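You operate a simulated robot arm through the tools that you are given. There is no shell and no other tool. Be economical: measure what you need, move in short steps, check, and stop when the job is done.

You run a simulated robot arm. Do the job below in one go: nothing can be reset, and whatever is moved stays where it is left.

JOB
Power up the control desk, test its lamps and clear its old readings.
Fine: LAMPS once; ZERO for the small grey gauge, CLEAR for the runs display; pump on last.

The check looks at the end state, three seconds after you hand in, the way a careful person would. Anything else that was tipped, shoved, dropped, spilled or broken makes it a failure.

ROBOT AND FRAMES
A 7-joint arm with a two-finger parallel gripper, fixed in place. Base frame: the origin is at the foot of the arm, x ahead of it, y to its left, z up; the work surface is at about z = 800. Readings come in mm, rad, newtons and seconds.
With the tool pointing down near the work surface it reaches from about 100 to 880 mm from the base axis. Its first joint turns from -2.007 to 2.007 rad. Payload 3.91 kg.
The tool frame sits at the grasp point between the pads (the TCP): z along the fingers, y along the line on which they close. The tips reach 30 mm beyond it. Largest opening 110 mm; finger width 20, thickness 10; the body of the gripper, 48 by 112 mm, starts 55 mm behind the TCP.
Orientation is that of the tool frame in the base frame, as a unit quaternion [w, x, y, z]. With the fingers straight down and closing along the base's y, the tool's x points along the base's -x, its y along +y and its z along -z.

CONTROLS
- The arm moves only by the tool nudge_tool. Its arguments are lists of equal length, an entry for each row: "dp": the shift along the tool's x, y, z in mm, a list of three; "angular": the turn, a rotation vector about the tool's x, y, z in rad, a list of three; "jaw": the opening in per cent of the stroke, from 0 (shut) to 100 (fully open). In form: {"dp": [[tx, ty, tz], ...], "angular": [[wx, wy, wz], ...], "jaw": [jaw, ...]}. A call has 1 to 12 rows; each row is the pose to reach, as a shift and turn from the pose commanded when the call began, along the tool's axes at that moment. Rows are played at 5 a second. More than 50 mm and 0.15 rad between two rows, or a gripper value outside its range, and nothing of the call is played. A pose out of reach is approached as far as the arm can. The call stops where the force on the tool passes 40 N (or 10 N more than at its start, if that is more) or the arm is blocked; 0.2 s more then pass. The fingers move at their own pace (about 153 mm/s each) and stop on an object; they squeeze with about 20 N. The grip force told is the motor's: it shows also when the fingers shut on nothing. Time passes only in rows, and 0.2 s behind the last, so rows that repeat a pose let the fingers close. The reply holds the time, the measured pose of the TCP, the force on the tool along the base axes, the opening and the grip force, in the units named above and with some noise.
- Cameras (640 x 400 px; columns grow to the right, rows downward): "scene" is fixed at [220.1, 498.1, 1671]; the picture's right is [-0.51, -0.86, 0.00], its down [-0.56, 0.33, -0.76] and it looks along [0.65, -0.39, -0.65] (base axes); focal length 214 px, centre (320, 200). "wrist" rides on the gripper at [72, 17, -103] in the tool frame; the picture's right is [-0.23, 0.97, 0.00], its down [-0.76, -0.18, -0.62] and it looks along [-0.61, -0.14, 0.78] (tool axes); focal length 222 px, centre (320, 200). There is no depth. A picture from a camera that has moved, and an enlarged one, comes with that camera's place and axes in the base frame and with its lens.
- grab_frame(camera): a new picture of that camera. The clock stands still meanwhile.
- raise_lower(by): slides the trunk up (or, below 0, down) by that many mm; the arm rides with it, the base frame stays. It gives what a move gives, with no picture.
- enlarge(camera, box): a new picture of the part [left, top, right, bottom] of that camera's present view, enlarged. The clock stands still meanwhile.
- close_job(): hands the job in; it is judged then, once.

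Work in short steps. Places have to be worked out from the pictures, the camera data and where the tool is seen: move nearer, look again, correct. Check each grasp and each placing, and mend what went wrong. You have 120 turns and 64 pictures in all, those below and enlarged ones among them. Open the gripper and draw the arm clear of the work before you hand the job in, unless the task says otherwise; then end with one line.

The tools are called after ">>>" as name(argument=value, ...) on one line, values as JSON. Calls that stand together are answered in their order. nudge_tool: Moves the arm, as the interface text tells. Its arguments: {"type":"object","properties":{"dp":{"type":"array","items":{"type":"array","items":{"type":"number"}}},"angular":{"type":"array","items":{"type":"array","items":{"type":"number"}}},"jaw":{"type":"array","items":{"type":"number"}}},"required":["dp","angular","jaw"]} The other tools are called the same way: raise_lower (by) slides the trunk up or down; grab_frame (camera) takes a picture; enlarge (camera, box) takes an enlarged picture of a part of a camera's view; close_job () hands the job in.

At the start:

```text
time_s: 0.0
ee_pos: [634.3, -202.7, 1511.2]
tool_rot: [0.0, 0.0, 1.0, 0.0]
force: [0.2, -0.3, 0.0]
opening: 109.8
grip_force: 0.0
trunk travel left (down, up): [-900.0, 90.0]
```

scene: 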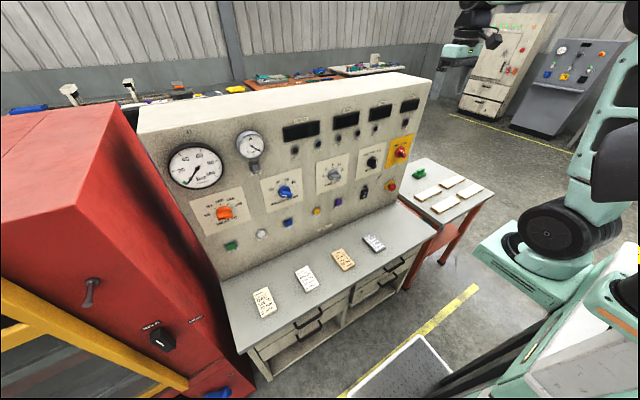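
wrist: 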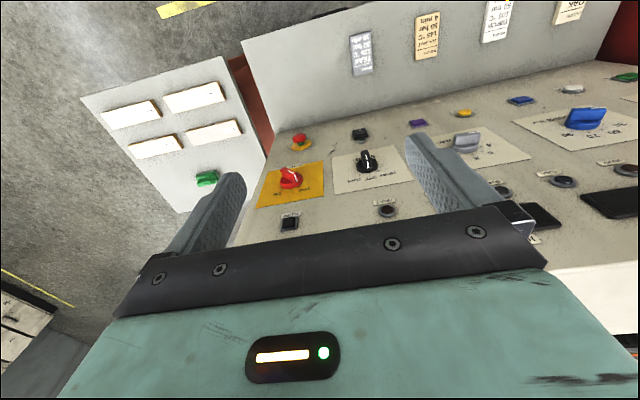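

The desk has a sloped or vertical panel with gauges, displays, knobs and buttons, plus cards on the shelf. I'll enlarge the panel and the cards to read them.

>>> enlarge(camera="scene", box=[150, 110, 310, 210])

>>> enlarge(camera="scene", box=[270, 80, 430, 180])

>>> enlarge(camera="scene", box=[210, 160, 430, 320])

>>> enlarge(camera="scene", box=[390, 140, 500, 230])

```text
4.00 times, centred on (230, 160) of scene
camera zoom: at [220.1, 498.1, 1671.0], right [-0.51, -0.86, 0.0], down [-0.56, 0.33, -0.76], along [0.65, -0.39, -0.65], focal length 858 px, centre (680, 360)
```

zoom: 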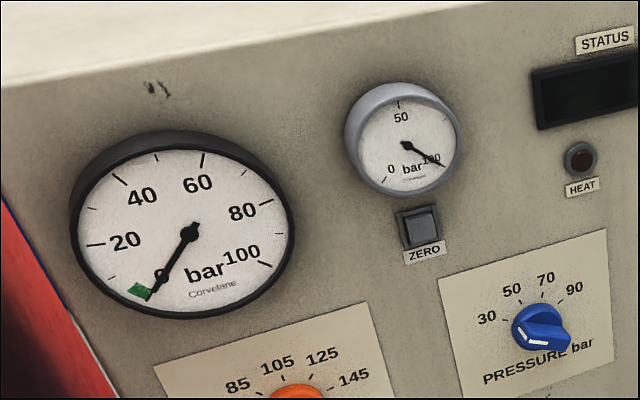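

```text
4.00 times, centred on (350, 130) of scene
camera zoom: at [220.1, 498.1, 1671.0], right [-0.51, -0.86, 0.0], down [-0.56, 0.33, -0.76], along [0.65, -0.39, -0.65], focal length 858 px, centre (200, 480)
```

zoom: 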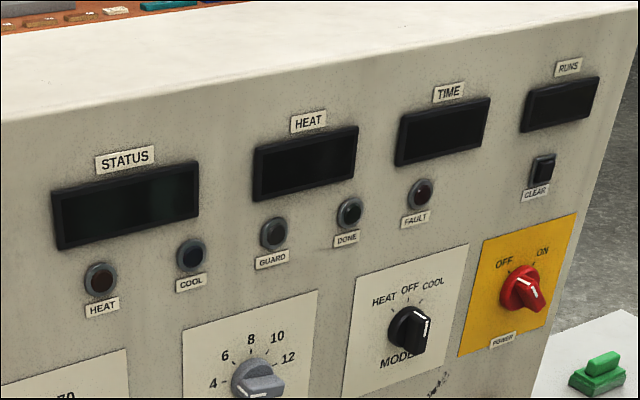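

```text
2.50 times, centred on (320, 240) of scene
camera zoom: at [220.1, 498.1, 1671.0], right [-0.51, -0.86, 0.0], down [-0.56, 0.33, -0.76], along [0.65, -0.39, -0.65], focal length 536 px, centre (320, 100)
```

zoom: 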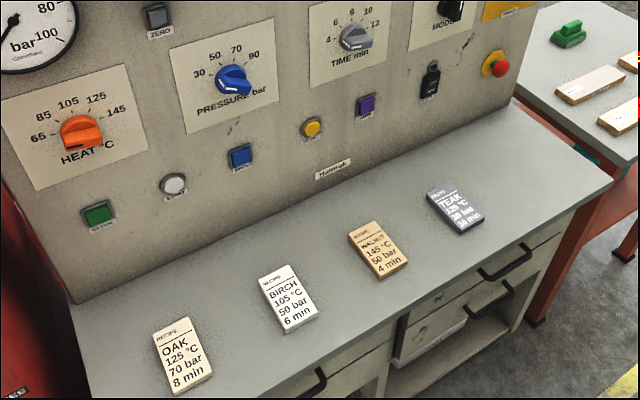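

```text
4.44 times, centred on (445, 185) of scene
camera zoom: at [220.1, 498.1, 1671.0], right [-0.51, -0.86, 0.0], down [-0.56, 0.33, -0.76], along [0.65, -0.39, -0.65], focal length 953 px, centre (-236, 267)
```

zoom: 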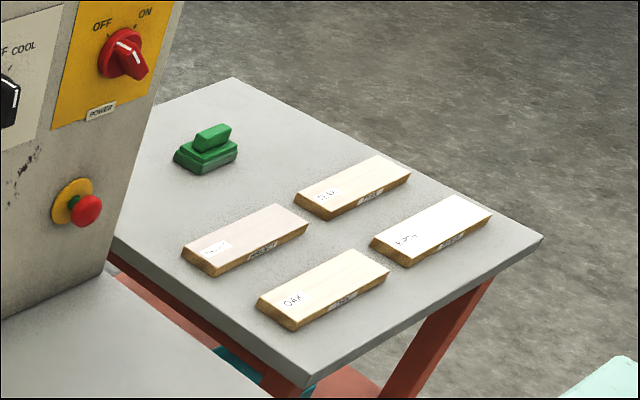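

I need the labels of the small lower buttons and the power knob state, so I'll enlarge those.

>>> enlarge(camera="scene", box=[220, 200, 330, 260])

>>> enlarge(camera="scene", box=[300, 170, 410, 235])

>>> enlarge(camera="scene", box=[375, 130, 425, 165])

>>> enlarge(camera="wrist", box=[240, 90, 480, 240])

```text
5.82 times, centred on (275, 230) of scene
camera zoom: at [220.1, 498.1, 1671.0], right [-0.51, -0.86, 0.0], down [-0.56, 0.33, -0.76], along [0.65, -0.39, -0.65], focal length 1248 px, centre (582, 26)
```

zoom: 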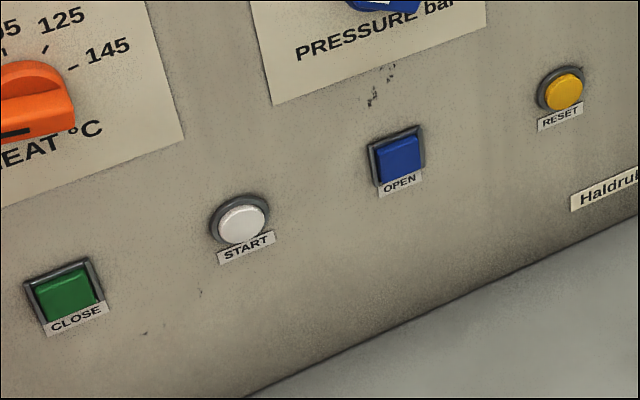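

```text
5.82 times, centred on (355, 202) of scene
camera zoom: at [220.1, 498.1, 1671.0], right [-0.51, -0.86, 0.0], down [-0.56, 0.33, -0.76], along [0.65, -0.39, -0.65], focal length 1248 px, centre (116, 186)
```

zoom: 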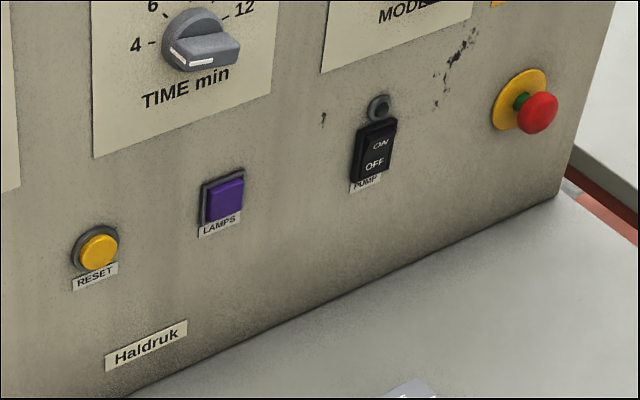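

```text
11.43 times, centred on (400, 148) of scene
camera zoom: at [220.1, 498.1, 1671.0], right [-0.51, -0.86, 0.0], down [-0.56, 0.33, -0.76], along [0.65, -0.39, -0.65], focal length 2452 px, centre (-594, 800)
```

zoom: 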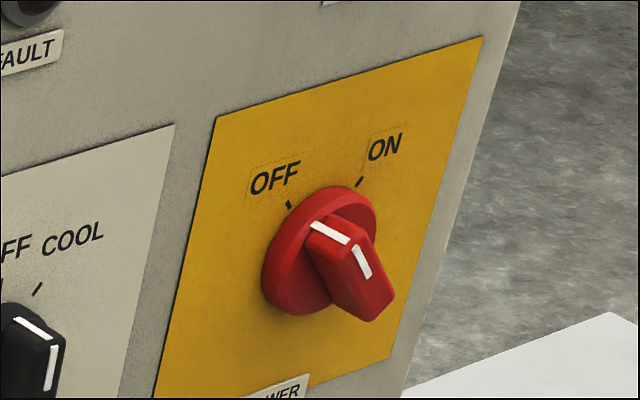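

```text
2.67 times, centred on (360, 165) of wrist
camera zoom: at [561.7, -184.0, 1615.8], right [0.23, 0.97, 0.0], down [0.76, -0.18, 0.62], along [0.61, -0.14, -0.78], focal length 592 px, centre (213, 293)
```

zoom: 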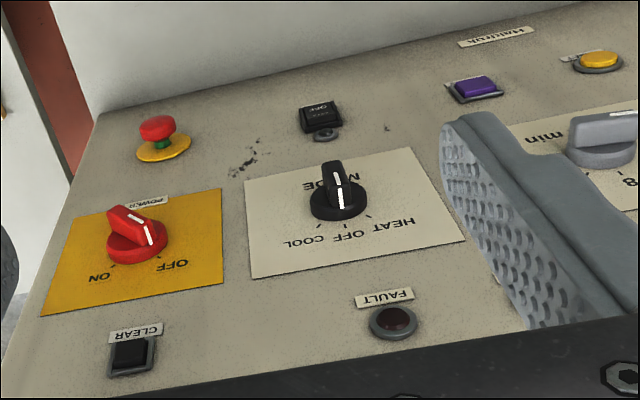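

The power knob is at OFF, the mode knob is at OFF and the e-stop is out. The panel is close to vertical, facing -x at roughly x≈820. I'll back off and turn the fingers to point along +x.

>>> nudge_tool(dp=[[15, 0, 20], [30, 0, 40], [45, 0, 60], [60, 0, 80], [75, 0, 100], [90, 0, 120], [105, 0, 140], [120, 0, 160], [135, 0, 180], [150, 0, 200], [160, 0, 220]], angular=[[0, -0.1428, 0], [0, -0.2856, 0], [0, -0.4284, 0], [0, -0.5712, 0], [0, -0.714, 0], [0, -0.8568, 0], [0, -0.9996, 0], [0, -1.1424, 0], [0, -1.2852, 0], [0, -1.428, 0], [0, -1.5708, 0]], jaw=[50, 0, 0, 0, 0, 0, 0, 0, 0, 0, 0])

>>> grab_frame(camera="wrist")

>>> grab_frame(camera="scene")

```text
time_s: 2.4
ee_pos: [558.2, -366.5, 1280.5]
tool_rot: [0.71, -0.003, 0.704, -0.003]
force: [-1.4, -0.2, -6.0]
opening: 0.0
grip_force: 20.0
out of reach, approached as far as the arm can: row 5, 6, 7, 8, 9, 10, 11
trunk travel left (down, up): [-900.0, 90.0]
```

```text
53 pictures are left
camera wrist: at [454.7, -348.0, 1207.0], right [0.0, 0.98, 0.22], down [-0.63, -0.17, 0.76], along [0.78, -0.14, 0.62], focal length 222 px, centre (320, 200)
```

wrist: 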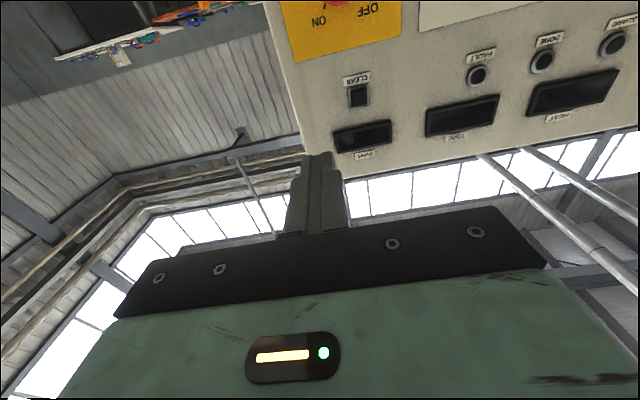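

```text
52 pictures are left
```

scene: 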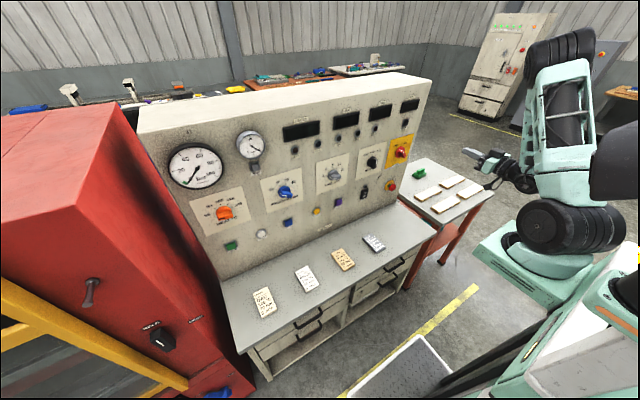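

The arm was folded near its limit and drifted sideways. Lowering the trunk should give it room, and the upward-looking camera will then see the panel.

>>> raise_lower(by=-250)

>>> grab_frame(camera="wrist")

```text
time_s: 5.0
ee_pos: [557.6, -364.1, 1025.4]
tool_rot: [0.707, -0.001, 0.707, 0.001]
force: [0.4, 0.0, 1.0]
opening: 0.0
grip_force: 19.6
trunk travel left (down, up): [-650.0, 340.0]
```

```text
51 pictures are left
camera wrist: at [452.9, -345.5, 954.2], right [0.0, 0.97, 0.23], down [-0.62, -0.18, 0.76], along [0.78, -0.14, 0.61], focal length 222 px, centre (320, 200)
```

wrist: 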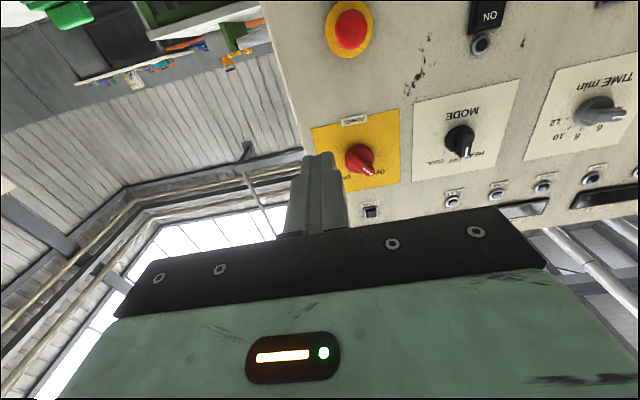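

Rough triangulation puts the power knob near (815, -322, 1166). A zero move will show where the commanded pose now is.

>>> nudge_tool(dp=[[0, 0, 0], [0, 0, 0]], angular=[[0, 0, 0], [0, 0, 0]], jaw=[0, 0])

```text
time_s: 5.6
ee_pos: [557.8, -365.5, 1025.7]
tool_rot: [0.707, -0.001, 0.707, 0.001]
force: [0.2, 0.2, 0.4]
opening: 0.0
grip_force: 20.1
trunk travel left (down, up): [-650.0, 340.0]
```

The commanded pose matches the measured one. I'll enlarge the power knob to get its angles and size.

>>> enlarge(camera="wrist", box=[300, 100, 420, 175])

```text
5.33 times, centred on (360, 138) of wrist
camera zoom: at [452.9, -345.5, 954.2], right [0.0, 0.97, 0.23], down [-0.62, -0.18, 0.76], along [0.78, -0.14, 0.61], focal length 1185 px, centre (107, 533)
```

zoom: 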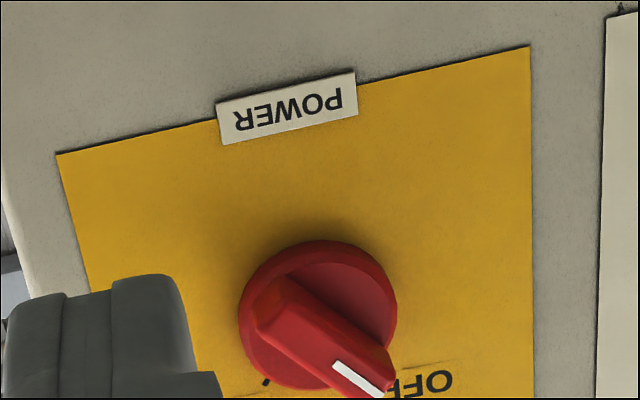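

For a frontal view of the whole panel, I'll move up and left and pitch the tool down about 0.6 rad so the camera looks straight at it.

>>> nudge_tool(dp=[[-30, 22, -2], [-60, 44, -4], [-90, 66, -6], [-120, 88, -8], [-150, 110, -10], [-180, 132, -12], [-210, 154, -14], [-240, 176, -16], [-270, 198, -18], [-295, 215, -20]], angular=[[0, 0.066, 0], [0, 0.132, 0], [0, 0.198, 0], [0, 0.264, 0], [0, 0.33, 0], [0, 0.396, 0], [0, 0.462, 0], [0, 0.528, 0], [0, 0.594, 0], [0, 0.66, 0]], jaw=[0, 0, 0, 0, 0, 0, 0, 0, 0, 0])

>>> grab_frame(camera="wrist")

```text
time_s: 7.8
ee_pos: [611.2, -186.7, 1205.0]
tool_rot: [0.434, 0.004, 0.901, -0.002]
force: [-0.2, 0.1, -0.9]
opening: 0.0
grip_force: 20.2
out of reach, approached as far as the arm can: row 1, 2, 3, 4, 5, 6, 7, 8, 9, 10
trunk travel left (down, up): [-650.0, 340.0]
```

```text
49 pictures are left
camera wrist: at [485.2, -166.8, 1212.6], right [0.15, 0.97, 0.18], down [-0.02, -0.18, 0.98], along [0.99, -0.15, -0.01], focal length 222 px, centre (320, 200)
```

wrist: 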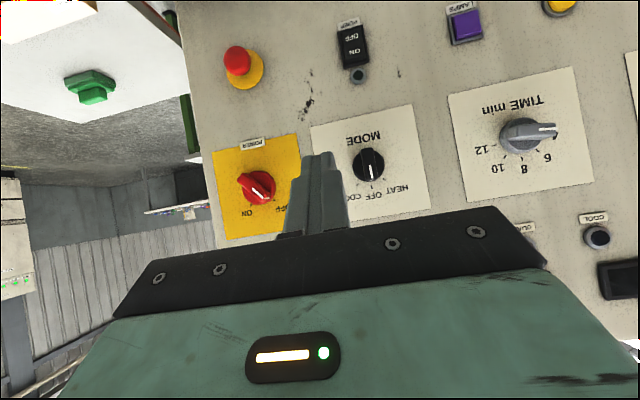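

This view is close to frontal, so I'll enlarge the power knob and the lower row here.

>>> enlarge(camera="wrist", box=[200, 130, 320, 245])

>>> enlarge(camera="wrist", box=[320, 0, 500, 110])

```text
3.48 times, centred on (260, 188) of wrist
camera zoom: at [485.2, -166.8, 1212.6], right [0.15, 0.97, 0.18], down [-0.02, -0.18, 0.98], along [0.99, -0.15, -0.01], focal length 773 px, centre (529, 244)
```

zoom: 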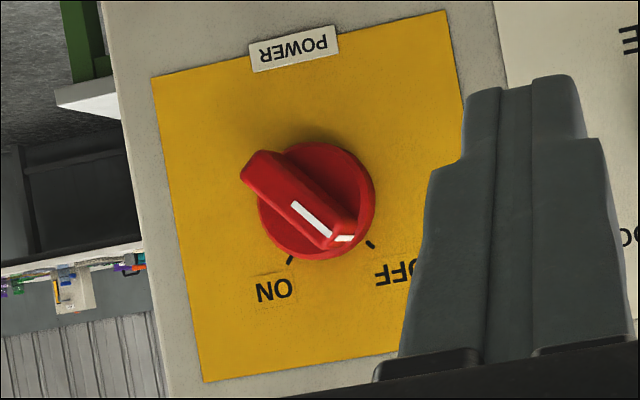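

```text
3.56 times, centred on (410, 55) of wrist
camera zoom: at [485.2, -166.8, 1212.6], right [0.15, 0.97, 0.18], down [-0.02, -0.18, 0.98], along [0.99, -0.15, -0.01], focal length 790 px, centre (0, 716)
```

zoom: 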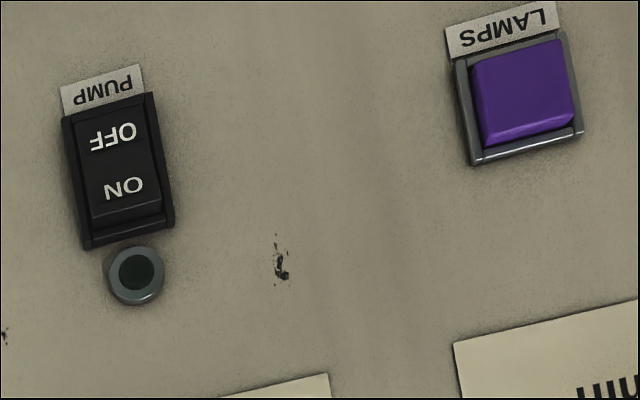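

Triangulation now agrees: panel plane x≈831, power knob centre (y≈-312, z≈1173), front face x≈800, bar at about 40° with ticks at ±40°. I'll go to a standoff in front of the knob with the tool level.

>>> nudge_tool(dp=[[-6, -25, 18], [-12, -50, 36], [-18, -75, 54], [-24, -100, 72], [-30.5, -125, 89.5], [-30.5, -125, 89.5]], angular=[[0, -0.1346, 0], [0, -0.2692, 0], [0, -0.4038, 0], [0, -0.5384, 0], [0, -0.673, 0], [0, -0.673, 0]], jaw=[0, 0, 20, 45, 45, 45])

```text
time_s: 9.2
ee_pos: [701.7, -310.7, 1174.7]
tool_rot: [0.712, -0.001, 0.703, 0.0]
force: [0.5, 0.6, -0.5]
opening: 49.7
grip_force: 0.0
out of reach, approached as far as the arm can: row 1
trunk travel left (down, up): [-650.0, 340.0]
```

The tool is level at the standoff. Next I roll -0.70 rad about tool z to line up with the bar, then look.

>>> nudge_tool(dp=[[0, 0, 0], [0, 0, 0], [0, 0, 0], [0, 0, 0], [0, 0, 0], [0, 0, 0]], angular=[[0, 0, -0.14], [0, 0, -0.28], [0, 0, -0.42], [0, 0, -0.56], [0, 0, -0.7], [0, 0, -0.7]], jaw=[45, 45, 45, 45, 45, 45])

>>> grab_frame(camera="wrist")

>>> enlarge(camera="scene", box=[360, 110, 460, 190])

```text
time_s: 10.6
ee_pos: [701.8, -312.8, 1174.6]
tool_rot: [0.669, -0.242, 0.659, -0.243]
force: [-0.3, -0.5, -0.7]
opening: 49.4
grip_force: 0.0
trunk travel left (down, up): [-650.0, 340.0]
```

```text
46 pictures are left
camera wrist: at [599.2, -343.6, 1107.1], right [0.0, 0.89, -0.46], down [-0.63, 0.35, 0.69], along [0.77, 0.29, 0.57], focal length 222 px, centre (320, 200)
```

wrist: 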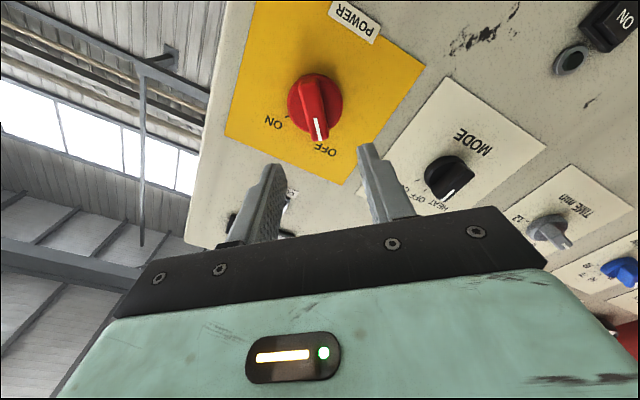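

```text
5.00 times, centred on (410, 150) of scene
camera zoom: at [220.1, 498.1, 1671.0], right [-0.51, -0.86, 0.0], down [-0.56, 0.33, -0.76], along [0.65, -0.39, -0.65], focal length 1072 px, centre (-130, 450)
```

zoom: 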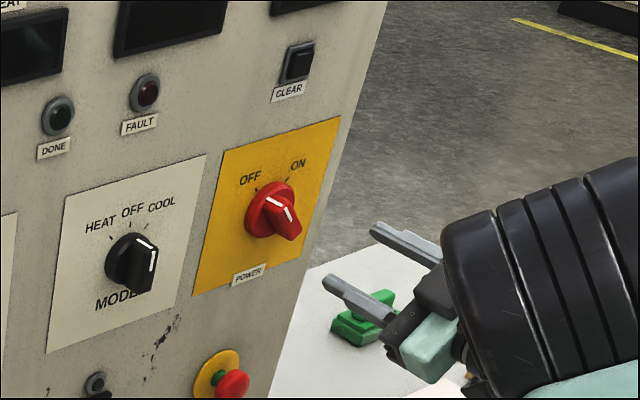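

The bar sits centred laterally between the fingers. I'll advance 50 mm, which puts the tips at x≈782, and check the alignment along the bar.

>>> nudge_tool(dp=[[0, 0, 25], [0, 0, 50]], angular=[[0, 0, 0], [0, 0, 0]], jaw=[45, 45])

>>> enlarge(camera="wrist", box=[220, 60, 460, 210])

>>> enlarge(camera="scene", box=[360, 120, 440, 170])

```text
time_s: 11.2
ee_pos: [752.5, -313.1, 1175.1]
tool_rot: [0.67, -0.242, 0.659, -0.243]
force: [-0.2, 0.1, 0.4]
opening: 49.4
grip_force: 0.0
trunk travel left (down, up): [-650.0, 340.0]
```

```text
2.67 times, centred on (340, 135) of wrist
camera zoom: at [649.6, -345.0, 1107.8], right [0.0, 0.89, -0.45], down [-0.63, 0.35, 0.69], along [0.77, 0.28, 0.57], focal length 592 px, centre (267, 373)
```

zoom: 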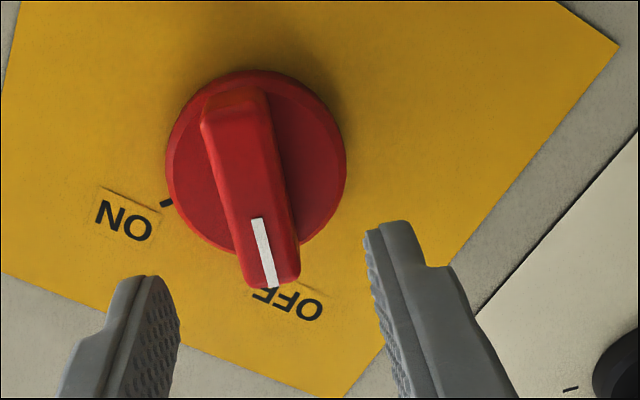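

```text
8.00 times, centred on (400, 145) of scene
camera zoom: at [220.1, 498.1, 1671.0], right [-0.51, -0.86, 0.0], down [-0.56, 0.33, -0.76], along [0.65, -0.39, -0.65], focal length 1716 px, centre (-320, 640)
```

zoom: 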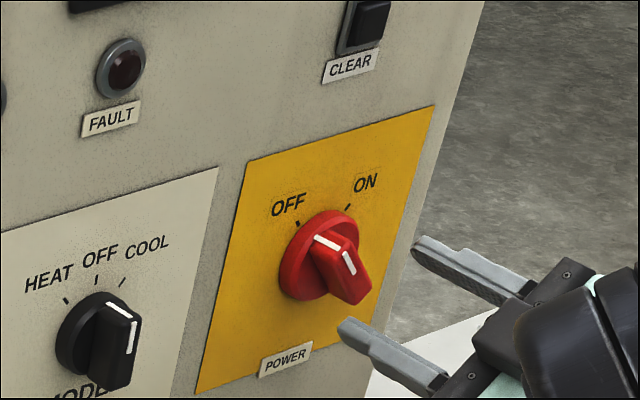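

The close view puts the knob centre near (805, -322, 1166), about 12 mm off along the bar, and the scene view agrees. I'll shift, advance so the tips reach x≈815, then close.

>>> nudge_tool(dp=[[12.5, -1, 0], [12.5, -1, 17], [12.5, -1, 32], [12.5, -1, 32]], angular=[[0, 0, 0], [0, 0, 0], [0, 0, 0], [0, 0, 0]], jaw=[45, 45, 45, 45])

>>> enlarge(camera="wrist", box=[220, 60, 460, 210])

```text
time_s: 12.2
ee_pos: [785.6, -321.6, 1165.9]
tool_rot: [0.669, -0.241, 0.659, -0.243]
force: [0.1, -0.2, 0.9]
opening: 49.4
grip_force: 0.0
trunk travel left (down, up): [-650.0, 340.0]
```

```text
2.67 times, centred on (340, 135) of wrist
camera zoom: at [681.6, -353.1, 1099.0], right [0.0, 0.89, -0.45], down [-0.63, 0.35, 0.69], along [0.77, 0.28, 0.57], focal length 592 px, centre (267, 373)
```

zoom: 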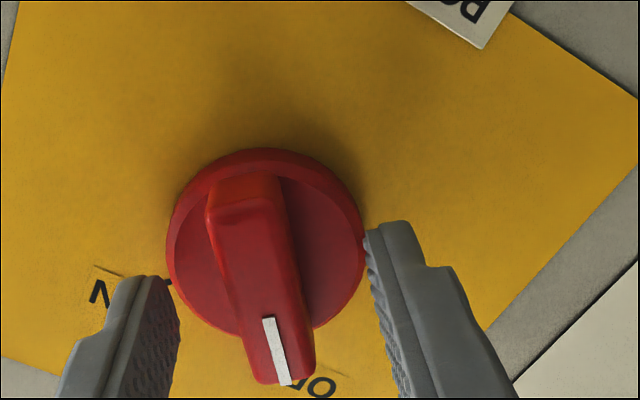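

The bar is well centred and aligned. Closing on it now.

>>> nudge_tool(dp=[[0, 0, 0], [0, 0, 0], [0, 0, 0]], angular=[[0, 0, 0], [0, 0, 0], [0, 0, 0]], jaw=[20, 5, 5])

```text
time_s: 13.0
ee_pos: [785.0, -323.0, 1166.9]
tool_rot: [0.669, -0.241, 0.659, -0.243]
force: [6.5, -5.8, 6.5]
opening: 17.7
grip_force: 44.8
trunk travel left (down, up): [-650.0, 340.0]
```

The bar is gripped at 17.7 mm. I'll turn 1.40 rad clockwise toward ON.

>>> nudge_tool(dp=[[0, 0, 0], [0, 0, 0], [0, 0, 0], [0, 0, 0], [0, 0, 0], [0, 0, 0], [0, 0, 0], [0, 0, 0], [0, 0, 0], [0, 0, 0], [0, 0, 0]], angular=[[0, 0, 0.13], [0, 0, 0.26], [0, 0, 0.39], [0, 0, 0.52], [0, 0, 0.65], [0, 0, 0.78], [0, 0, 0.91], [0, 0, 1.04], [0, 0, 1.17], [0, 0, 1.3], [0, 0, 1.4]], jaw=[5, 5, 5, 5, 5, 5, 5, 5, 5, 5, 5])

>>> grab_frame(camera="scene")

```text
time_s: 15.4
ee_pos: [783.7, -318.1, 1166.8]
tool_rot: [0.668, 0.239, 0.661, 0.246]
force: [-10.3, 25.2, -0.9]
opening: 18.0
grip_force: 45.0
trunk travel left (down, up): [-650.0, 340.0]
```

```text
41 pictures are left
```

scene: 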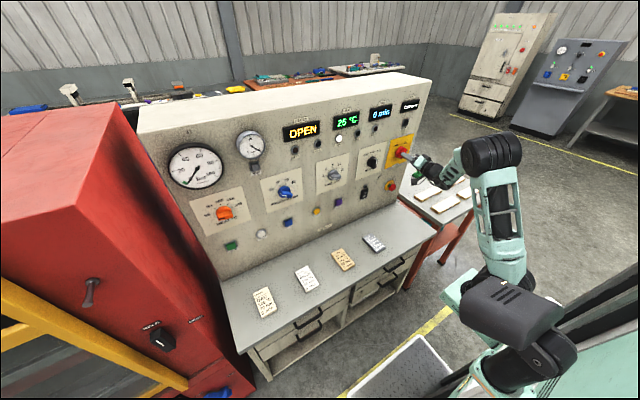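

The displays are lit, so power is on. I'll open, back off along the tool axis and check the knob.

>>> nudge_tool(dp=[[0, 0, 0], [0, 0, 0], [0, 0, -40], [0, 0, -80]], angular=[[0, 0, 0], [0, 0, 0], [0, 0, 0], [0, 0, 0]], jaw=[35, 45, 45, 45])

>>> enlarge(camera="scene", box=[270, 80, 430, 180])

>>> enlarge(camera="scene", box=[370, 90, 430, 128])

```text
time_s: 16.4
ee_pos: [705.9, -321.1, 1164.9]
tool_rot: [0.668, 0.24, 0.66, 0.245]
force: [-0.2, 0.5, 0.1]
opening: 49.6
grip_force: 0.0
trunk travel left (down, up): [-650.0, 340.0]
```

```text
4.00 times, centred on (350, 130) of scene
camera zoom: at [220.1, 498.1, 1671.0], right [-0.51, -0.86, 0.0], down [-0.56, 0.33, -0.76], along [0.65, -0.39, -0.65], focal length 858 px, centre (200, 480)
```

zoom: 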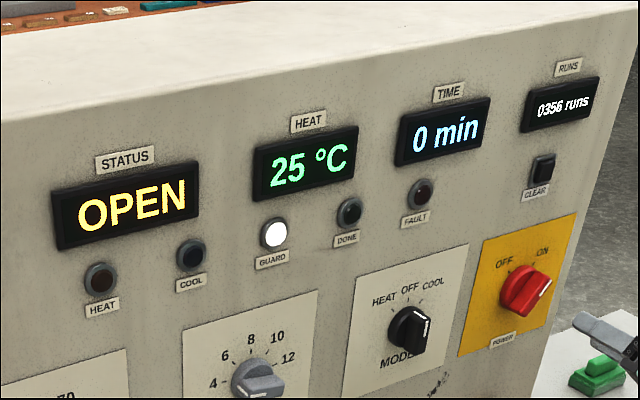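

```text
10.53 times, centred on (400, 109) of scene
camera zoom: at [220.1, 498.1, 1671.0], right [-0.51, -0.86, 0.0], down [-0.56, 0.33, -0.76], along [0.65, -0.39, -0.65], focal length 2258 px, centre (-522, 1158)
```

zoom: 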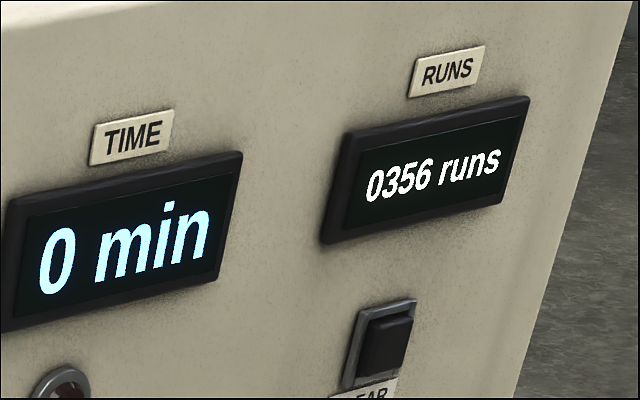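

Power is ON, the knob pointer is on its mark and the runs display reads 0356. LAMPS triangulates to about (826, 32, 1006), so I'll move in front of it with the gripper closed and level.

>>> nudge_tool(dp=[[35, 17, 0], [70, 34, 0], [105, 50, 0], [140, 67, 0], [175, 84, 0], [210, 101, 0], [245, 117, 0], [280, 134, 0], [315, 151, 0], [349, 167.6, 0], [349, 167.6, 0]], angular=[[0, 0, -0.07], [0, 0, -0.14], [0, 0, -0.21], [0, 0, -0.28], [0, 0, -0.35], [0, 0, -0.42], [0, 0, -0.49], [0, 0, -0.56], [0, 0, -0.63], [0, 0, -0.7], [0, 0, -0.7]], jaw=[45, 20, 0, 0, 0, 0, 0, 0, 0, 0, 0])

>>> grab_frame(camera="wrist")

```text
time_s: 18.8
ee_pos: [699.7, -174.6, 1099.5]
tool_rot: [0.681, 0.08, 0.724, 0.077]
force: [-0.4, 1.0, 0.4]
opening: 0.1
grip_force: 19.9
out of reach, approached as far as the arm can: row 4, 5, 6, 7, 8, 9, 10, 11
trunk travel left (down, up): [-650.0, 340.0]
```

```text
38 pictures are left
camera wrist: at [591.4, -139.8, 1039.0], right [0.02, 0.9, 0.43], down [-0.58, -0.34, 0.74], along [0.82, -0.27, 0.51], focal length 222 px, centre (320, 200)
```

wrist: 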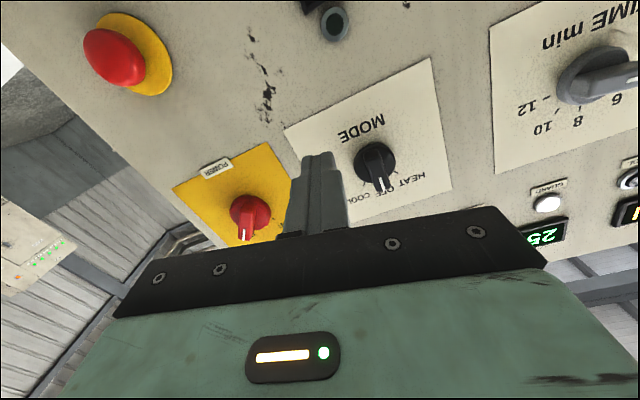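

The arm stalled at y≈-175. I'll look at the arm's posture.

>>> grab_frame(camera="scene")

```text
37 pictures are left
```

scene: 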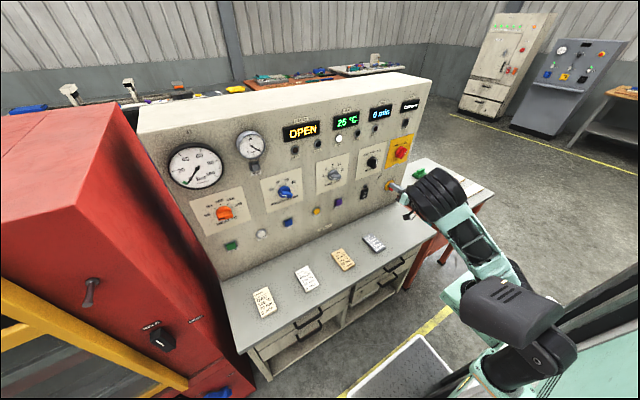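

The stall looks like the elbow folding limit, since the wrist is too close at shoulder height. Raising the trunk puts the shoulder well above the lower-row buttons and opens the elbow.

>>> raise_lower(by=300)

```text
time_s: 21.8
ee_pos: [698.9, -174.9, 1399.0]
tool_rot: [0.681, 0.078, 0.724, 0.078]
force: [-1.1, 1.5, -0.3]
opening: 0.0
grip_force: 20.1
trunk travel left (down, up): [-950.0, 40.0]
```

Now I descend toward LAMPS, target TCP ≈ (690, 32, 1006), levelling the tool.

>>> nudge_tool(dp=[[39, 10.5, 1.5], [78, 21, 3], [117, 31.6, 4.4], [156, 42, 6], [195, 52.7, 7.3], [234, 63, 8.7], [273, 74, 10.2], [312, 84, 11.6], [351, 95, 13], [390, 105.5, 14.5], [428.6, 116, 16], [428.6, 116, 16]], angular=[[0, -0.006, -0.02], [0, -0.012, -0.04], [0, -0.018, -0.06], [0, -0.024, -0.08], [0, -0.03, -0.1], [0, -0.036, -0.12], [0, -0.042, -0.14], [0, -0.048, -0.16], [0, -0.054, -0.18], [0, -0.058, -0.2], [0, -0.06, -0.225], [0, -0.06, -0.225]], jaw=[0, 0, 0, 0, 0, 0, 0, 0, 0, 0, 0, 0])

>>> grab_frame(camera="wrist")

>>> grab_frame(camera="scene")

```text
time_s: 24.4
ee_pos: [710.5, -177.8, 1036.2]
tool_rot: [0.695, -0.013, 0.714, 0.081]
force: [0.4, 0.9, 0.2]
opening: 0.0
grip_force: 19.6
out of reach, approached as far as the arm can: row 1, 2, 3, 4, 5, 6, 7, 8, 9, 10, 11, 12
trunk travel left (down, up): [-950.0, 40.0]
```

```text
36 pictures are left
camera wrist: at [602.5, -165.0, 967.7], right [-0.12, 0.94, 0.32], down [-0.57, -0.33, 0.75], along [0.81, -0.09, 0.57], focal length 222 px, centre (320, 200)
```

wrist: 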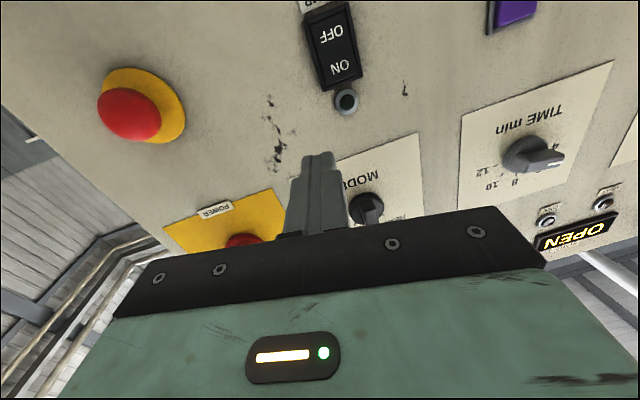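

```text
35 pictures are left
```

scene: 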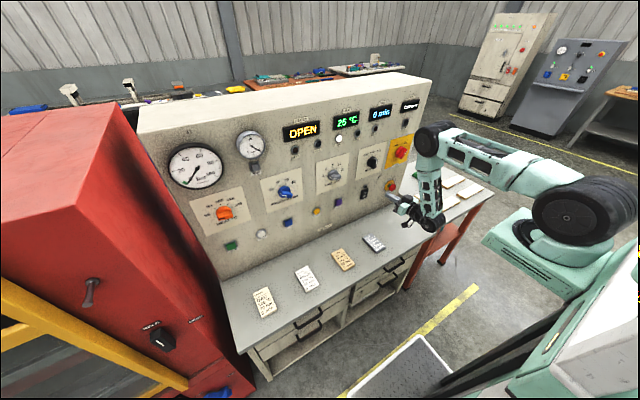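

The arm stops at about y=-177 with the tool level, so a wrist limit is likely. Pitching the tool about 45° down should free it, and a button can still be pressed that way. I'll try it while moving left.

>>> nudge_tool(dp=[[-16.5, 24.4, -9], [-33, 48.9, -18.1], [-49.5, 73.3, -27.2], [-66, 97.7, -36.3], [-82.5, 122, -45.3], [-99, 146.6, -54.4], [-99, 146.6, -54.4]], angular=[[0.027, 0.126, -0.0065], [0.055, 0.252, -0.013], [0.082, 0.378, -0.02], [0.109, 0.505, -0.026], [0.137, 0.631, -0.033], [0.164, 0.757, -0.039], [0.164, 0.757, -0.039]], jaw=[0, 0, 0, 0, 0, 0, 0])

```text
time_s: 26.0
ee_pos: [635.2, -222.4, 1143.1]
tool_rot: [0.373, 0.18, 0.907, -0.075]
force: [1.4, 0.5, 4.1]
opening: 0.1
grip_force: 19.6
out of reach, approached as far as the arm can: row 1, 2, 3, 4, 5, 6
trunk travel left (down, up): [-950.0, 40.0]
```

The last row wasn't flagged, so the arm may still be catching up. Holding with zero rows to see.

>>> nudge_tool(dp=[[0, 0, 0], [0, 0, 0], [0, 0, 0], [0, 0, 0], [0, 0, 0]], angular=[[0, 0, 0], [0, 0, 0], [0, 0, 0], [0, 0, 0], [0, 0, 0]], jaw=[0, 0, 0, 0, 0])

>>> grab_frame(camera="scene")

```text
time_s: 27.2
ee_pos: [644.1, -53.8, 1145.4]
tool_rot: [0.383, 0.0, 0.924, 0.0]
force: [-0.4, -0.9, -1.1]
opening: 0.0
grip_force: 19.9
trunk travel left (down, up): [-950.0, 40.0]
```

```text
34 pictures are left
```

scene: 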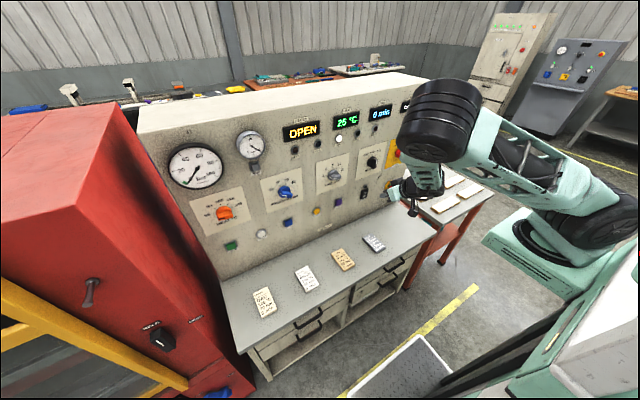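

It settled exactly at the target, so the earlier stall was a slow posture change. Now to a standoff before LAMPS at the same 45° pitch, TCP about (730, 32, 1030).

>>> nudge_tool(dp=[[5, 21, 35], [10, 43, 71], [15, 64, 106], [20.5, 86, 142], [20.5, 86, 142], [20.5, 86, 142]], angular=[[0, 0, 0], [0, 0, 0], [0, 0, 0], [0, 0, 0], [0, 0, 0], [0, 0, 0]], jaw=[0, 0, 0, 0, 0, 0])

>>> grab_frame(camera="wrist")

>>> grab_frame(camera="scene")

```text
time_s: 28.6
ee_pos: [729.2, 30.5, 1034.7]
tool_rot: [0.382, 0.0, 0.924, 0.0]
force: [0.4, 0.6, -0.5]
opening: 0.1
grip_force: 20.2
trunk travel left (down, up): [-950.0, 40.0]
```

```text
33 pictures are left
camera wrist: at [604.0, 49.8, 1055.9], right [0.16, 0.97, 0.16], down [0.1, -0.18, 0.98], along [0.98, -0.14, -0.12], focal length 222 px, centre (320, 200)
```

wrist: 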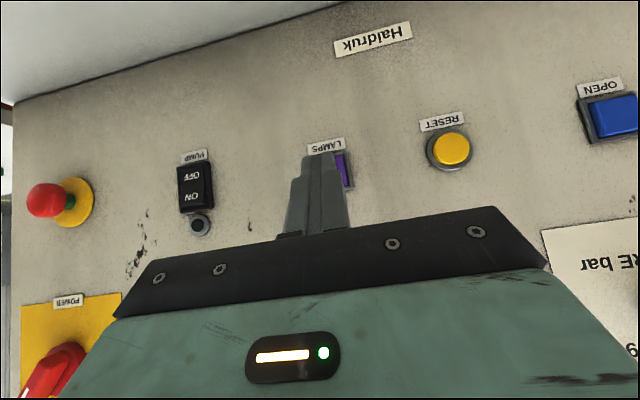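

```text
32 pictures are left
```

scene: 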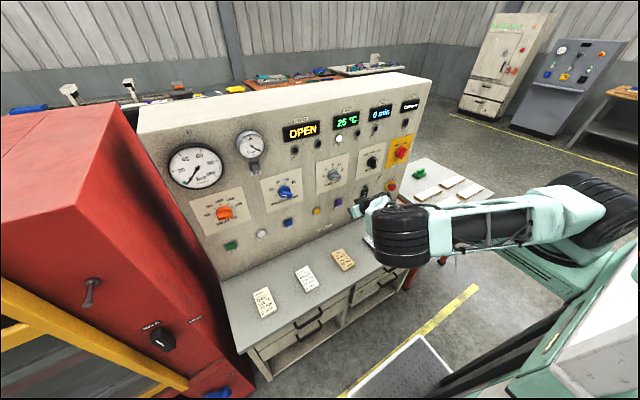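

LAMPS is at about (828, 35, 1002), directly behind the tip. I'll line up so the tip's leading edge is at that height, still short of contact.

>>> nudge_tool(dp=[[-12, 4.5, 24], [-24, 4.5, 48], [-24, 4.5, 48]], angular=[[0, 0, 0], [0, 0, 0], [0, 0, 0]], jaw=[0, 0, 0])

>>> enlarge(camera="wrist", box=[240, 60, 400, 160])

>>> enlarge(camera="scene", box=[300, 170, 400, 232])

```text
time_s: 29.4
ee_pos: [780.5, 36.0, 1016.4]
tool_rot: [0.382, -0.001, 0.924, 0.0]
force: [-0.4, 0.6, -0.1]
opening: 0.3
grip_force: 19.7
trunk travel left (down, up): [-950.0, 40.0]
```

```text
4.00 times, centred on (320, 110) of wrist
camera zoom: at [655.3, 55.2, 1038.9], right [0.16, 0.97, 0.16], down [0.1, -0.18, 0.98], along [0.98, -0.14, -0.12], focal length 888 px, centre (320, 560)
```

zoom: 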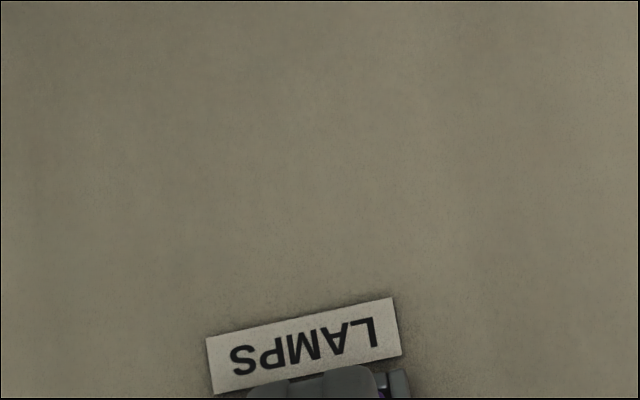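

```text
6.40 times, centred on (350, 201) of scene
camera zoom: at [220.1, 498.1, 1671.0], right [-0.51, -0.86, 0.0], down [-0.56, 0.33, -0.76], along [0.65, -0.39, -0.65], focal length 1373 px, centre (128, 194)
```

zoom: 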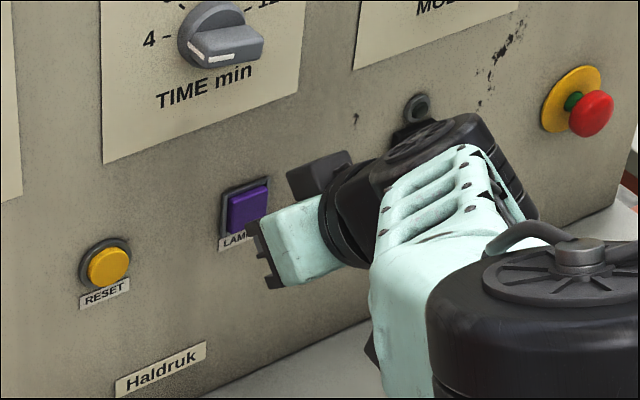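

The tip is in front of the button, with the contact edge at z≈1002. I'll push slowly along +x in small steps.

>>> nudge_tool(dp=[[-5.7, -1, 5.7], [-8.5, -1, 8.5], [-10.6, -1, 10.6], [-12.7, -1, 12.7], [-14.1, -1, 14.1]], angular=[[0, 0, 0], [0, 0, 0], [0, 0, 0], [0, 0, 0], [0, 0, 0]], jaw=[0, 0, 0, 0, 0])

>>> enlarge(camera="scene", box=[270, 90, 430, 230])

```text
time_s: 30.6
ee_pos: [799.0, 34.7, 1016.8]
tool_rot: [0.383, 0.0, 0.924, 0.0]
force: [0.2, -1.0, -0.6]
opening: 0.0
grip_force: 20.0
trunk travel left (down, up): [-950.0, 40.0]
```

```text
2.86 times, centred on (350, 160) of scene
camera zoom: at [220.1, 498.1, 1671.0], right [-0.51, -0.86, 0.0], down [-0.56, 0.33, -0.76], along [0.65, -0.39, -0.65], focal length 613 px, centre (234, 314)
```

zoom: 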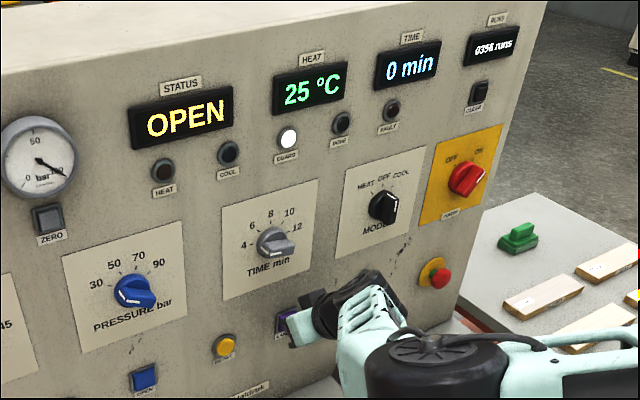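

There's no contact yet. I'll keep advancing in 1.5 mm steps.

>>> nudge_tool(dp=[[-1.06, 0, 1.06], [-2.1, 0, 2.1], [-3.2, 0, 3.2], [-4.2, 0, 4.2], [-5.3, 0, 5.3], [-6.4, 0, 6.4], [-7.1, 0, 7.1]], angular=[[0, 0, 0], [0, 0, 0], [0, 0, 0], [0, 0, 0], [0, 0, 0], [0, 0, 0], [0, 0, 0]], jaw=[0, 0, 0, 0, 0, 0, 0])

>>> enlarge(camera="scene", box=[270, 90, 430, 230])

```text
time_s: 32.2
ee_pos: [807.1, 36.2, 1017.2]
tool_rot: [0.382, -0.001, 0.924, 0.0]
force: [-14.5, 0.9, -2.3]
opening: 0.0
grip_force: 19.6
trunk travel left (down, up): [-950.0, 40.0]
```

```text
2.86 times, centred on (350, 160) of scene
camera zoom: at [220.1, 498.1, 1671.0], right [-0.51, -0.86, 0.0], down [-0.56, 0.33, -0.76], along [0.65, -0.39, -0.65], focal length 613 px, centre (234, 314)
```

zoom: 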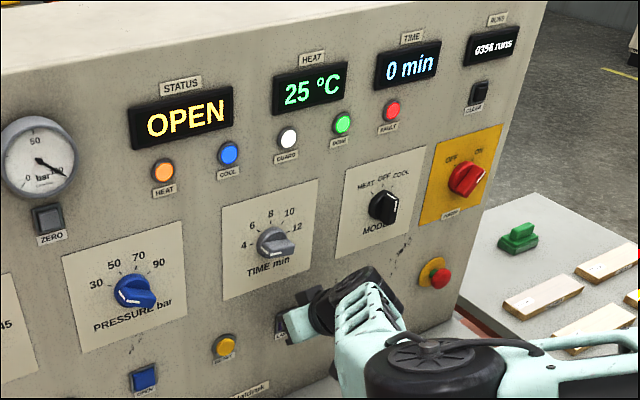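

All the lamps lit, so the press registered. I'll back straight off.

>>> nudge_tool(dp=[[21, 0, -21], [50, 0, -50], [75, 0, -75], [75, 0, -75]], angular=[[0, 0, 0], [0, 0, 0], [0, 0, 0], [0, 0, 0]], jaw=[0, 0, 0, 0])

>>> enlarge(camera="scene", box=[230, 110, 310, 180])

```text
time_s: 33.2
ee_pos: [700.8, 35.3, 1017.7]
tool_rot: [0.383, 0.0, 0.924, 0.0]
force: [-0.2, -0.4, -0.2]
opening: 0.0
grip_force: 19.9
trunk travel left (down, up): [-950.0, 40.0]
```

```text
5.71 times, centred on (270, 145) of scene
camera zoom: at [220.1, 498.1, 1671.0], right [-0.51, -0.86, 0.0], down [-0.56, 0.33, -0.76], along [0.65, -0.39, -0.65], focal length 1226 px, centre (606, 514)
```

zoom: 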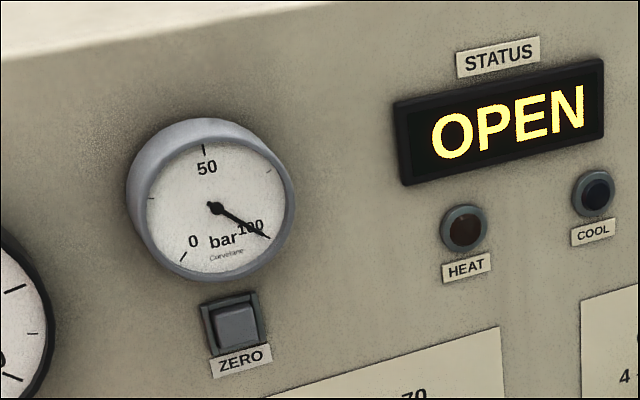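

The lamps went out on release. ZERO triangulates to about (823, 375, 1310), just under the small gauge, so I'll use a flatter pitch to clear the gauge rim. Moving to a standoff.

>>> nudge_tool(dp=[[-18.5, 28, -17.4], [-37, 57, -35], [-55, 85, -52], [-74, 113, -70], [-92, 142, -87], [-111, 170, -104], [-129, 198, -122], [-148, 227, -139], [-166, 255, -157], [-185, 283, -174], [-203, 312, -191], [-222, 340, -209]], angular=[[0, -0.0375, 0], [0, -0.075, 0], [0, -0.1125, 0], [0, -0.15, 0], [0, -0.1875, 0], [0, -0.225, 0], [0, -0.2625, 0], [0, -0.3, 0], [0, -0.3375, 0], [0, -0.375, 0], [0, -0.4125, 0], [0, -0.45, 0]], jaw=[0, 0, 0, 0, 0, 0, 0, 0, 0, 0, 0, 0])

>>> grab_frame(camera="wrist")

>>> grab_frame(camera="scene")

```text
time_s: 35.8
ee_pos: [711.2, 375.6, 1320.8]
tool_rot: [0.58, 0.0, 0.815, 0.0]
force: [-0.8, 0.7, -0.3]
opening: 0.0
grip_force: 20.1
trunk travel left (down, up): [-950.0, 40.0]
```

```text
26 pictures are left
camera wrist: at [589.2, 394.6, 1287.8], right [0.08, 0.97, 0.21], down [-0.34, -0.18, 0.92], along [0.94, -0.14, 0.32], focal length 222 px, centre (320, 200)
```

wrist: 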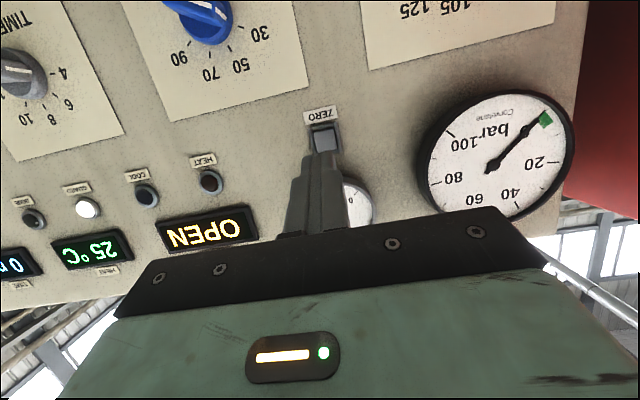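

```text
25 pictures are left
```

scene: 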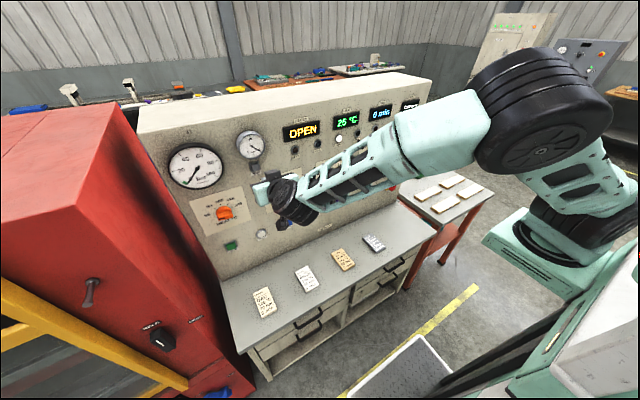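

ZERO is at about (825, 378, 1306) by both cameras. I'll advance to just short of contact.

>>> nudge_tool(dp=[[-4, 2.5, 25], [-8, 2.5, 48], [-11.3, 2.5, 69.1], [-11.3, 2.5, 69.1]], angular=[[0, 0, 0], [0, 0, 0], [0, 0, 0], [0, 0, 0]], jaw=[0, 0, 0, 0])

>>> enlarge(camera="scene", box=[220, 120, 300, 190])

>>> enlarge(camera="wrist", box=[240, 60, 400, 220])

```text
time_s: 36.8
ee_pos: [779.2, 377.9, 1310.3]
tool_rot: [0.579, 0.0, 0.816, 0.0]
force: [0.9, -1.2, -0.8]
opening: 0.0
grip_force: 19.6
trunk travel left (down, up): [-950.0, 40.0]
```

```text
5.71 times, centred on (260, 155) of scene
camera zoom: at [220.1, 498.1, 1671.0], right [-0.51, -0.86, 0.0], down [-0.56, 0.33, -0.76], along [0.65, -0.39, -0.65], focal length 1226 px, centre (663, 457)
```

zoom: 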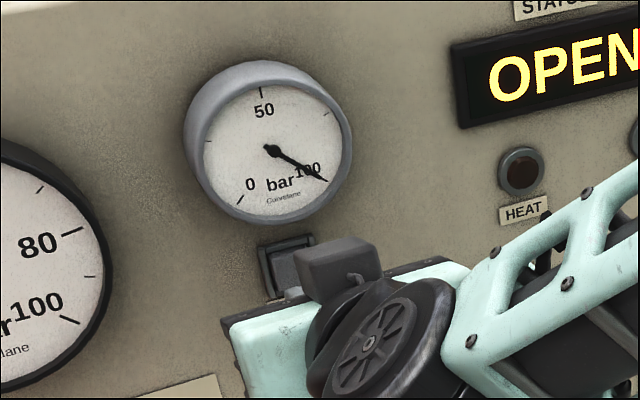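

```text
2.50 times, centred on (320, 140) of wrist
camera zoom: at [657.6, 397.1, 1275.3], right [0.07, 0.97, 0.21], down [-0.34, -0.18, 0.92], along [0.94, -0.14, 0.32], focal length 555 px, centre (320, 350)
```

zoom: 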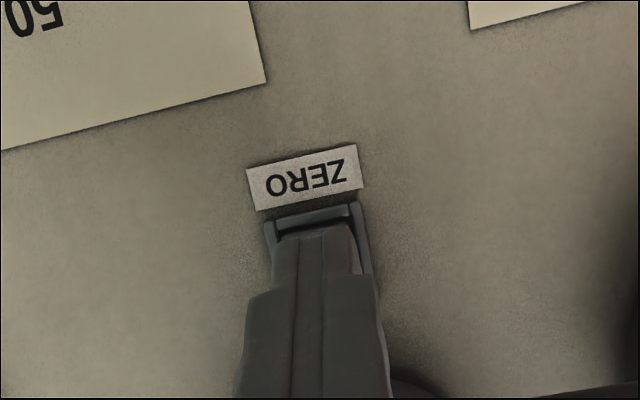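

The tip is centred on the ZERO button. I'll push slowly.

>>> nudge_tool(dp=[[-3.3, 0.5, 9.5], [-4.6, 0.5, 13.2], [-5.6, 0.5, 16.1], [-6.2, 0.5, 18], [-6.9, 0.5, 19.8], [-7.5, 0.5, 21.7], [-8.2, 0.5, 23.6]], angular=[[0, 0, 0], [0, 0, 0], [0, 0, 0], [0, 0, 0], [0, 0, 0], [0, 0, 0], [0, 0, 0]], jaw=[0, 0, 0, 0, 0, 0, 0])

>>> enlarge(camera="scene", box=[220, 120, 300, 190])

```text
time_s: 38.4
ee_pos: [803.9, 378.3, 1309.7]
tool_rot: [0.579, -0.001, 0.815, 0.001]
force: [-12.4, -2.4, 1.1]
opening: 0.2
grip_force: 19.8
trunk travel left (down, up): [-950.0, 40.0]
```

```text
5.71 times, centred on (260, 155) of scene
camera zoom: at [220.1, 498.1, 1671.0], right [-0.51, -0.86, 0.0], down [-0.56, 0.33, -0.76], along [0.65, -0.39, -0.65], focal length 1226 px, centre (663, 457)
```

zoom: 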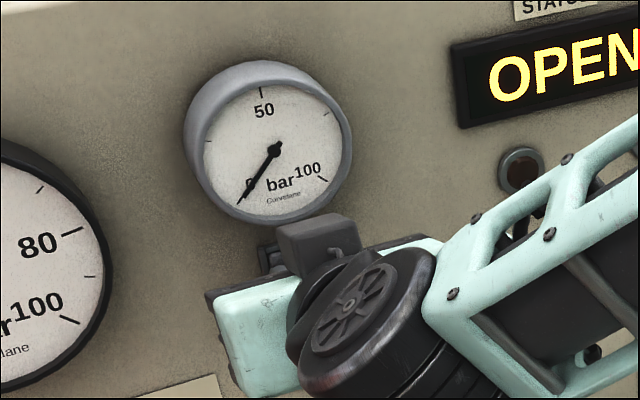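

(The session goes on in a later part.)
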